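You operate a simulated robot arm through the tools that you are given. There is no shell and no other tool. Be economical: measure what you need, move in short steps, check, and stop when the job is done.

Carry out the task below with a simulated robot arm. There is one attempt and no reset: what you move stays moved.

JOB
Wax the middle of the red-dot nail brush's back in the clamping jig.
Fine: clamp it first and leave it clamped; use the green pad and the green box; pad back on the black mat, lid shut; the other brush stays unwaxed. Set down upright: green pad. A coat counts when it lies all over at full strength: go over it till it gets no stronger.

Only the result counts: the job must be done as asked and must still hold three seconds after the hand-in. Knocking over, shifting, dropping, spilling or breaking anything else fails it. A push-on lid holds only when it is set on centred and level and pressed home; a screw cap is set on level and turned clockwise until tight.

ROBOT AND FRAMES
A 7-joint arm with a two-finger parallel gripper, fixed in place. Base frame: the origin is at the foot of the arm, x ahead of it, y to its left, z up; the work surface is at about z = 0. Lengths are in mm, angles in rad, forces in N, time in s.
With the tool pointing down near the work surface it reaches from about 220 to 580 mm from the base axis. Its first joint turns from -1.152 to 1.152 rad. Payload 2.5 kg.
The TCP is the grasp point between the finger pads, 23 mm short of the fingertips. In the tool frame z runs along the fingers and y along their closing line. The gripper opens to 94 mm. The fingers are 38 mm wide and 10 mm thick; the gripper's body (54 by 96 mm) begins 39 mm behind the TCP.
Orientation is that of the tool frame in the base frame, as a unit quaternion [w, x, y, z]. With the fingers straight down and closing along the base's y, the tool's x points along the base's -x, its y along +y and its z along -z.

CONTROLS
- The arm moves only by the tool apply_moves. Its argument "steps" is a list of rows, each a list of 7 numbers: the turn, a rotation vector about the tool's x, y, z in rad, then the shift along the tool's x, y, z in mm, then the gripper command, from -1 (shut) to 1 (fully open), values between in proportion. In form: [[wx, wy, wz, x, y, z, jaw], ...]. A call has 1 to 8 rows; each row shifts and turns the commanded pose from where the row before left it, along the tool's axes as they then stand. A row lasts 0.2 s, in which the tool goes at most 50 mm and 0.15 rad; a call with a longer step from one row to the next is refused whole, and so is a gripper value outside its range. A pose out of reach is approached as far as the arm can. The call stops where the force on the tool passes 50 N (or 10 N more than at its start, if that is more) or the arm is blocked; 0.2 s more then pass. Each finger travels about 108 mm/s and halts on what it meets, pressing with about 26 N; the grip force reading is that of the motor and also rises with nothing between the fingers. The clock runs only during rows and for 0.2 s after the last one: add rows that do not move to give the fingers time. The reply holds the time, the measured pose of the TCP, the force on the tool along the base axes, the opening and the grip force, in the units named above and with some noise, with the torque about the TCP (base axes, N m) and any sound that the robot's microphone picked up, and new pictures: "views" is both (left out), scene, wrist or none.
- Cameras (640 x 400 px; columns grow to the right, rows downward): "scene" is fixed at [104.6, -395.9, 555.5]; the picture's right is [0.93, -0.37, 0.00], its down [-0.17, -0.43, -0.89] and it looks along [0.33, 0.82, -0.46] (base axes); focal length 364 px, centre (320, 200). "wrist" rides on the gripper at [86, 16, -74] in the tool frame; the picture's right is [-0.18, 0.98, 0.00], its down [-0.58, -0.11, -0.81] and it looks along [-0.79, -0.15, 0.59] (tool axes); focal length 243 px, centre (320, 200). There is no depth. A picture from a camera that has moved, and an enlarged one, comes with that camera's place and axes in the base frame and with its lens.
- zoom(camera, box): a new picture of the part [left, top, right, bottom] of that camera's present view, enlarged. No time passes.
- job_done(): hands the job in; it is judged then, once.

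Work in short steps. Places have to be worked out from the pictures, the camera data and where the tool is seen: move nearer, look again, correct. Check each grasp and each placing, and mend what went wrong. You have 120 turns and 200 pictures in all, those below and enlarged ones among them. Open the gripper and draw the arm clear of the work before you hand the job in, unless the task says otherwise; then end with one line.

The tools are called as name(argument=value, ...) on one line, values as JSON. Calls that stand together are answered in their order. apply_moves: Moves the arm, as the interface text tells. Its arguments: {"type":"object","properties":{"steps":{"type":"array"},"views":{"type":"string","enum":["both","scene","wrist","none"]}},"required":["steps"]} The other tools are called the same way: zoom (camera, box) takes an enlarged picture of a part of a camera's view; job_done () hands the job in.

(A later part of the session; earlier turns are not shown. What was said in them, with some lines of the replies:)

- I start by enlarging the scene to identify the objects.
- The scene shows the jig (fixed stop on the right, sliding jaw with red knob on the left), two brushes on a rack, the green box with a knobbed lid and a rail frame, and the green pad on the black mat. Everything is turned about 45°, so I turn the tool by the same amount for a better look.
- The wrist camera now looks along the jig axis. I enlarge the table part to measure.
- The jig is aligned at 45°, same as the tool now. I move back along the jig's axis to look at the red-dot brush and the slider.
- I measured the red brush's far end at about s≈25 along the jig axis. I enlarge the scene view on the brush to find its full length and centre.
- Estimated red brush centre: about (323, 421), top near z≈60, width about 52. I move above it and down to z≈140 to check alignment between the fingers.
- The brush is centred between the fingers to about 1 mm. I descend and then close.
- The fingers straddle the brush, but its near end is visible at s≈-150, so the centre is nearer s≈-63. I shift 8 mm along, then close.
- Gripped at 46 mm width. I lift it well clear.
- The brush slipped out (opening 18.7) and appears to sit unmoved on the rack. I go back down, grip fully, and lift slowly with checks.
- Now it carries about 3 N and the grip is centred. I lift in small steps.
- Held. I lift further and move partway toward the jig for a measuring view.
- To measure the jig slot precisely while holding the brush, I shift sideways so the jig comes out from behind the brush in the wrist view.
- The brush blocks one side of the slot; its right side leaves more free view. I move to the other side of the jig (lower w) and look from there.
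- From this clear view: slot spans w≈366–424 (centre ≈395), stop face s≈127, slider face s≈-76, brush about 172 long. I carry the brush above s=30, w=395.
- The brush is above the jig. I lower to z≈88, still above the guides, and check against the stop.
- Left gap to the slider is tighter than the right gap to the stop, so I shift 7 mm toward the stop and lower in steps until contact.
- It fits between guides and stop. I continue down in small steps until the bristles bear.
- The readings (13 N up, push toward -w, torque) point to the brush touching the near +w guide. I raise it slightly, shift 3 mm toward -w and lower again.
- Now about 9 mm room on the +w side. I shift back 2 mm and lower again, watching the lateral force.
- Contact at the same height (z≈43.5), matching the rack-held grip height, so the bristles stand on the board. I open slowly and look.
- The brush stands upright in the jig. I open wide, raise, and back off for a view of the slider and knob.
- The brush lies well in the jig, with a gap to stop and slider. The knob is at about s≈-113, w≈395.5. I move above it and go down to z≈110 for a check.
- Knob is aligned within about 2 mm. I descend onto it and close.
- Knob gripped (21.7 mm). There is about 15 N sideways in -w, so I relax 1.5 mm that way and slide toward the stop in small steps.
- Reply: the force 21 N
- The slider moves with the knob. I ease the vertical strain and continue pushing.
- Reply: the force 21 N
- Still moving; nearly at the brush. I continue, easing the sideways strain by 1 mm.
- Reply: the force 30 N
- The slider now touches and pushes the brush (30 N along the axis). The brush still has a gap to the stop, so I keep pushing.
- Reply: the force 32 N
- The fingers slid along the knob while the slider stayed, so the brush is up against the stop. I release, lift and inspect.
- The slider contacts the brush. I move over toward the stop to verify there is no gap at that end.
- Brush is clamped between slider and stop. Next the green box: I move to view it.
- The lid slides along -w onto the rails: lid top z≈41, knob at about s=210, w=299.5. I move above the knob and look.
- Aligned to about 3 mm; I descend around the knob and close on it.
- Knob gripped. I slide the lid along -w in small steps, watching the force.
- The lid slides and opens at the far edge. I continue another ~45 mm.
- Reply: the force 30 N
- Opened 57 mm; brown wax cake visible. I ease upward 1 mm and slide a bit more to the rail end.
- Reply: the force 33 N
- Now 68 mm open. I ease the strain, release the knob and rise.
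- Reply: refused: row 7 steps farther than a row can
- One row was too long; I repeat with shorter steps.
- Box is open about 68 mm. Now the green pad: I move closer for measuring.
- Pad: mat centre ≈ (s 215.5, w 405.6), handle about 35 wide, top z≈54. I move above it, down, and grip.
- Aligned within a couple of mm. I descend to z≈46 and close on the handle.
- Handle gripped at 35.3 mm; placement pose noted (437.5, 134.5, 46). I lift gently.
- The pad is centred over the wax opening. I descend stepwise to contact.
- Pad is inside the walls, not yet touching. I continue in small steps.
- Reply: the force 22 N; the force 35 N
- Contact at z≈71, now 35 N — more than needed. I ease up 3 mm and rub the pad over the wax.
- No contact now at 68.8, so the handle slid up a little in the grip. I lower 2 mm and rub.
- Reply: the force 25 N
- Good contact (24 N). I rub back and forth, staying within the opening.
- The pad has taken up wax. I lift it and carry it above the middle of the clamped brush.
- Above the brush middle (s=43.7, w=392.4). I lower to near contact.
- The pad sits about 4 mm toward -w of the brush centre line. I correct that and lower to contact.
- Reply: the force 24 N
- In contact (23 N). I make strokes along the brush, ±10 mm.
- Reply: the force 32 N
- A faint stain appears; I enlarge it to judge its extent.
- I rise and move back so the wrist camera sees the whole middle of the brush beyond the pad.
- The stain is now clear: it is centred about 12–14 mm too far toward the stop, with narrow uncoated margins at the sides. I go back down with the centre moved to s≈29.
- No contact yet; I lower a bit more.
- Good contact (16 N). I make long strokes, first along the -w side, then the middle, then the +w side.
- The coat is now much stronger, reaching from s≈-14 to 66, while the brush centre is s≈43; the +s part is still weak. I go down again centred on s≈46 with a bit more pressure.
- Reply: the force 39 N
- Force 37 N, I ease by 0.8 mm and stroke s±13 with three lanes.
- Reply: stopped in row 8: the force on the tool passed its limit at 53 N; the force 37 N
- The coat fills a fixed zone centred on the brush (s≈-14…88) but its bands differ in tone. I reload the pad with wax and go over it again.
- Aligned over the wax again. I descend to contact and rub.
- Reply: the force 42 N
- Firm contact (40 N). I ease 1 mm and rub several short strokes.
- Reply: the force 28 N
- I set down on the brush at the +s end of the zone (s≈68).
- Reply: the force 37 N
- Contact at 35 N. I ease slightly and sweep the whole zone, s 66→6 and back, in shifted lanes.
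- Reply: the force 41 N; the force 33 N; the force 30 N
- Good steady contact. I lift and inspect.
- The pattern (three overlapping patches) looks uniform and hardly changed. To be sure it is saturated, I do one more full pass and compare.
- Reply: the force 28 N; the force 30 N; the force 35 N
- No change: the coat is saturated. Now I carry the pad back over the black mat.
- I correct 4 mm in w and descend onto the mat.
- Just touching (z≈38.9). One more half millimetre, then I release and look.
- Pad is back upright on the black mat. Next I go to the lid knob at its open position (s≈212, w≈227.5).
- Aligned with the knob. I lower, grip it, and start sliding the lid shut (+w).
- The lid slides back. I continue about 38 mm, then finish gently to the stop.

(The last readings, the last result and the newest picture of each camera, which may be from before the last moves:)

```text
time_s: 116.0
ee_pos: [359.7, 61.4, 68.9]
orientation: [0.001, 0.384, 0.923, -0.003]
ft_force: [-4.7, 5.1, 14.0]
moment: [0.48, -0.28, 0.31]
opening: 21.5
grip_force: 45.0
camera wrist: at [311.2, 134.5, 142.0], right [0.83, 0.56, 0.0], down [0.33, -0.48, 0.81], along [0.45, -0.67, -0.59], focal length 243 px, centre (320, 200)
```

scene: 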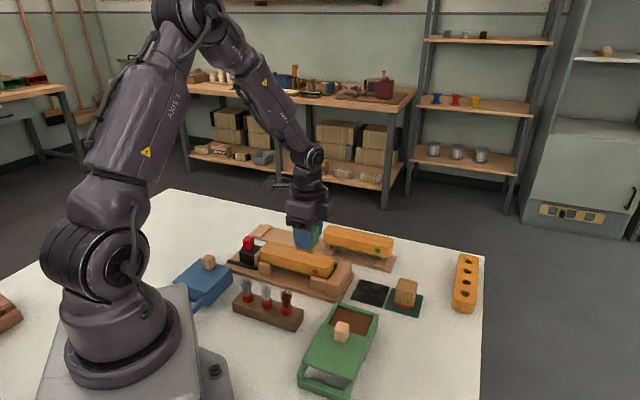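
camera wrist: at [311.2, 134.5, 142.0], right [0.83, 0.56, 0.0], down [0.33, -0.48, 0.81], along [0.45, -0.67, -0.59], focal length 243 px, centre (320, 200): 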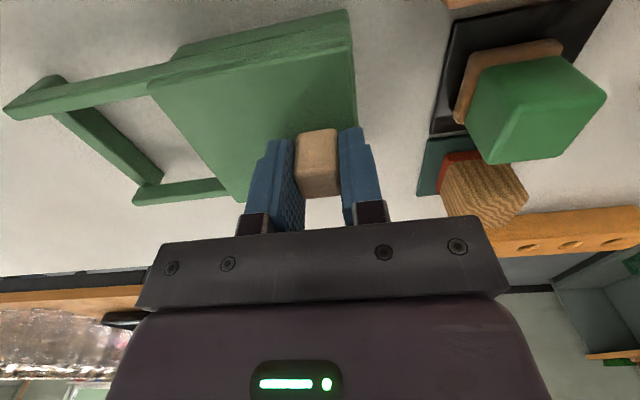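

Nearly at the original position (w≈297.7 vs 298). I nudge a bit more to meet the stop.

apply_moves(steps=[[0, 0, 0, 0, 1.5, 0, -0.8], [0, 0, 0, 0, 1, 0, -0.8], [0, 0, 0, 0, 0, 0, -0.8]], views="none")

zoom(camera="wrist", box=[200, 0, 400, 125])

```text
time_s: 116.8
ee_pos: [361.6, 64.2, 66.6]
orientation: [0.0, 0.384, 0.923, -0.002]
ft_force: [-13.4, 5.0, 26.4]
moment: [-0.02, -0.69, 0.33]
opening: 21.6
grip_force: 45.0
```

```text
3.20 times, centred on (300, 62) of wrist
camera zoom: at [312.7, 136.0, 142.0], right [0.83, 0.56, -0.01], down [0.33, -0.48, 0.81], along [0.45, -0.67, -0.59], focal length 776 px, centre (384, 640)
```

zoom: 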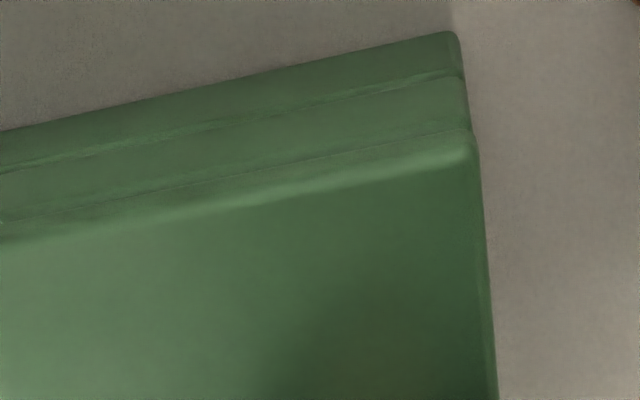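

I release, rise, and compare the lid with the starting picture.

apply_moves(steps=[[0, 0, 0, 0, 0, 0, -0.4], [0, 0, 0, 0, 0, 0, 0.0], [0, 0, 0, 0, 0, 0, 0.2], [0, 0, 0, 0, 0, -20, 0.2], [0, 0, 0, 10, 0, -40, 0.5], [0, 0, 0, 30, 0, -35, 0.5], [0, 0, 0, 40, 0, 0, 0.5], [0, 0, 0, 40, 0, 0, 0.5]], views="wrist")

zoom(camera="scene", box=[288, 270, 432, 360])

zoom(camera="wrist", box=[200, 0, 440, 150])

```text
time_s: 118.6
ee_pos: [275.5, 149.1, 163.5]
orientation: [0.0, 0.385, 0.923, -0.003]
ft_force: [-0.6, -0.8, 0.3]
moment: [-0.01, -0.05, 0.04]
opening: 70.4
grip_force: 0.1
camera wrist: at [227.6, 221.6, 236.8], right [0.83, 0.56, -0.01], down [0.33, -0.48, 0.81], along [0.45, -0.67, -0.59], focal length 243 px, centre (320, 200)
```

wrist: 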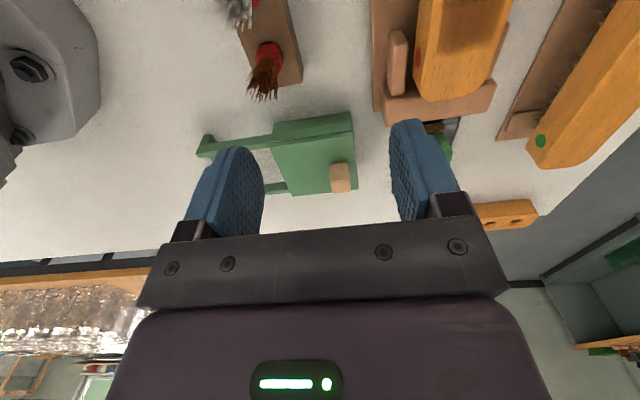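

```text
4.44 times, centred on (360, 315) of scene
camera zoom: at [104.6, -395.9, 555.5], right [0.93, -0.37, 0.0], down [-0.17, -0.43, -0.89], along [0.33, 0.82, -0.46], focal length 1617 px, centre (142, -311)
```

zoom: 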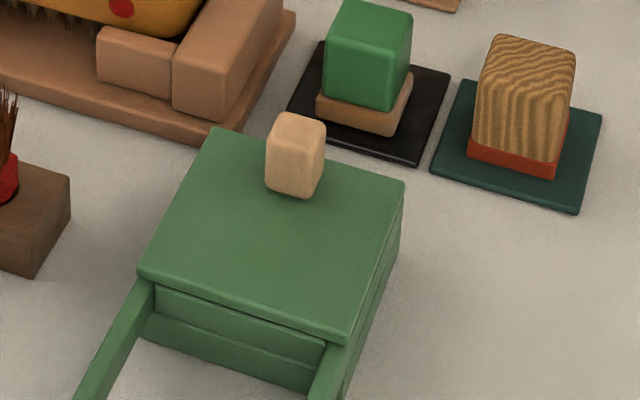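

```text
2.67 times, centred on (320, 75) of wrist
camera zoom: at [227.6, 221.6, 236.8], right [0.83, 0.56, -0.01], down [0.33, -0.48, 0.81], along [0.45, -0.67, -0.59], focal length 647 px, centre (320, 533)
```

zoom: 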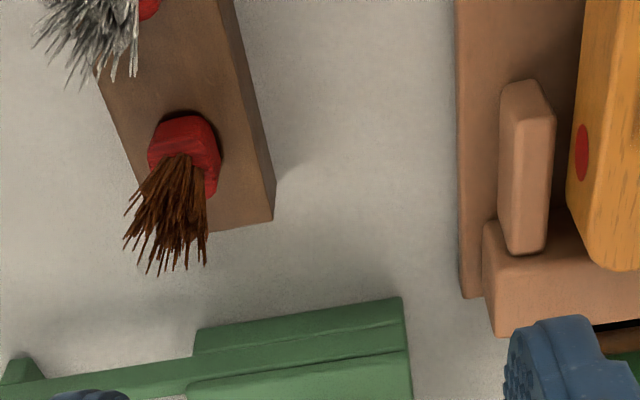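

The lid is exactly at its starting (shut) position and the pad is upright on its mat. I raise the arm clear and do a final check of the jig.

apply_moves(steps=[[0, 0, 0, 0, -10, -40, 1], [0, 0, 0, 0, -10, -40, 1], [0, 0, 0, 0, 0, -40, 1], [0, 0, 0, 0, 0, 0, 1]], views="scene")

zoom(camera="scene", box=[224, 210, 400, 320])

```text
time_s: 119.6
ee_pos: [262.8, 136.5, 285.4]
orientation: [0.001, 0.385, 0.923, -0.003]
ft_force: [0.8, 1.0, 0.0]
moment: [0.0, 0.01, -0.01]
opening: 93.9
grip_force: 0.0
```

scene: 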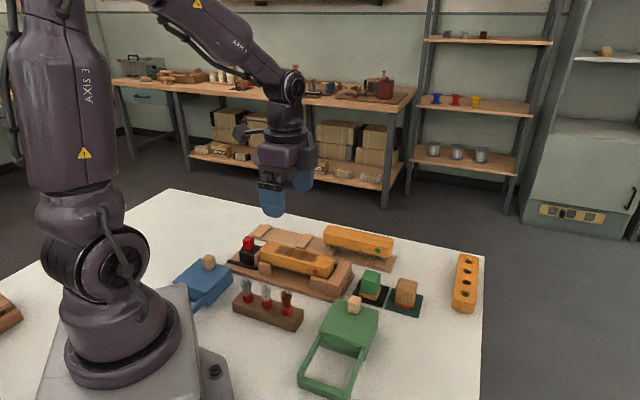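

```text
3.64 times, centred on (312, 265) of scene
camera zoom: at [104.6, -395.9, 555.5], right [0.93, -0.37, 0.0], down [-0.17, -0.43, -0.89], along [0.33, 0.82, -0.46], focal length 1323 px, centre (349, -36)
```

zoom: 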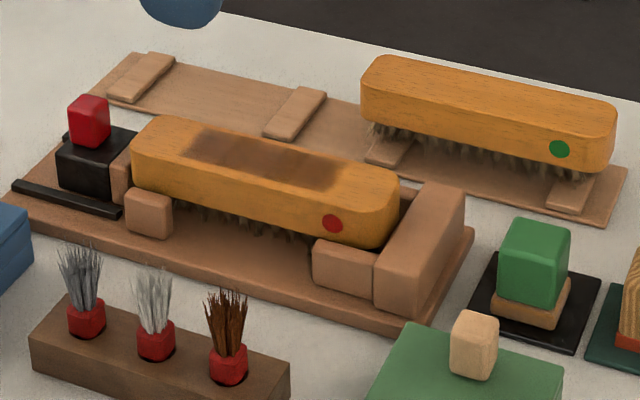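

The brush is waxed and still clamped, and the pad, lid and other brush are as asked. I hand the job in.

job_done()

```text
The job is handed in.
```

I waxed the middle of the red-dot brush's back with the green pad and left the brush clamped in the jig. A last full pass made no visible change to the coat. The pad is upright on the black mat, the green box's lid is shut, and the other brush is unwaxed; the red-dot brush slipped out of the grip once while I was lifting it, but landed back on its rack.
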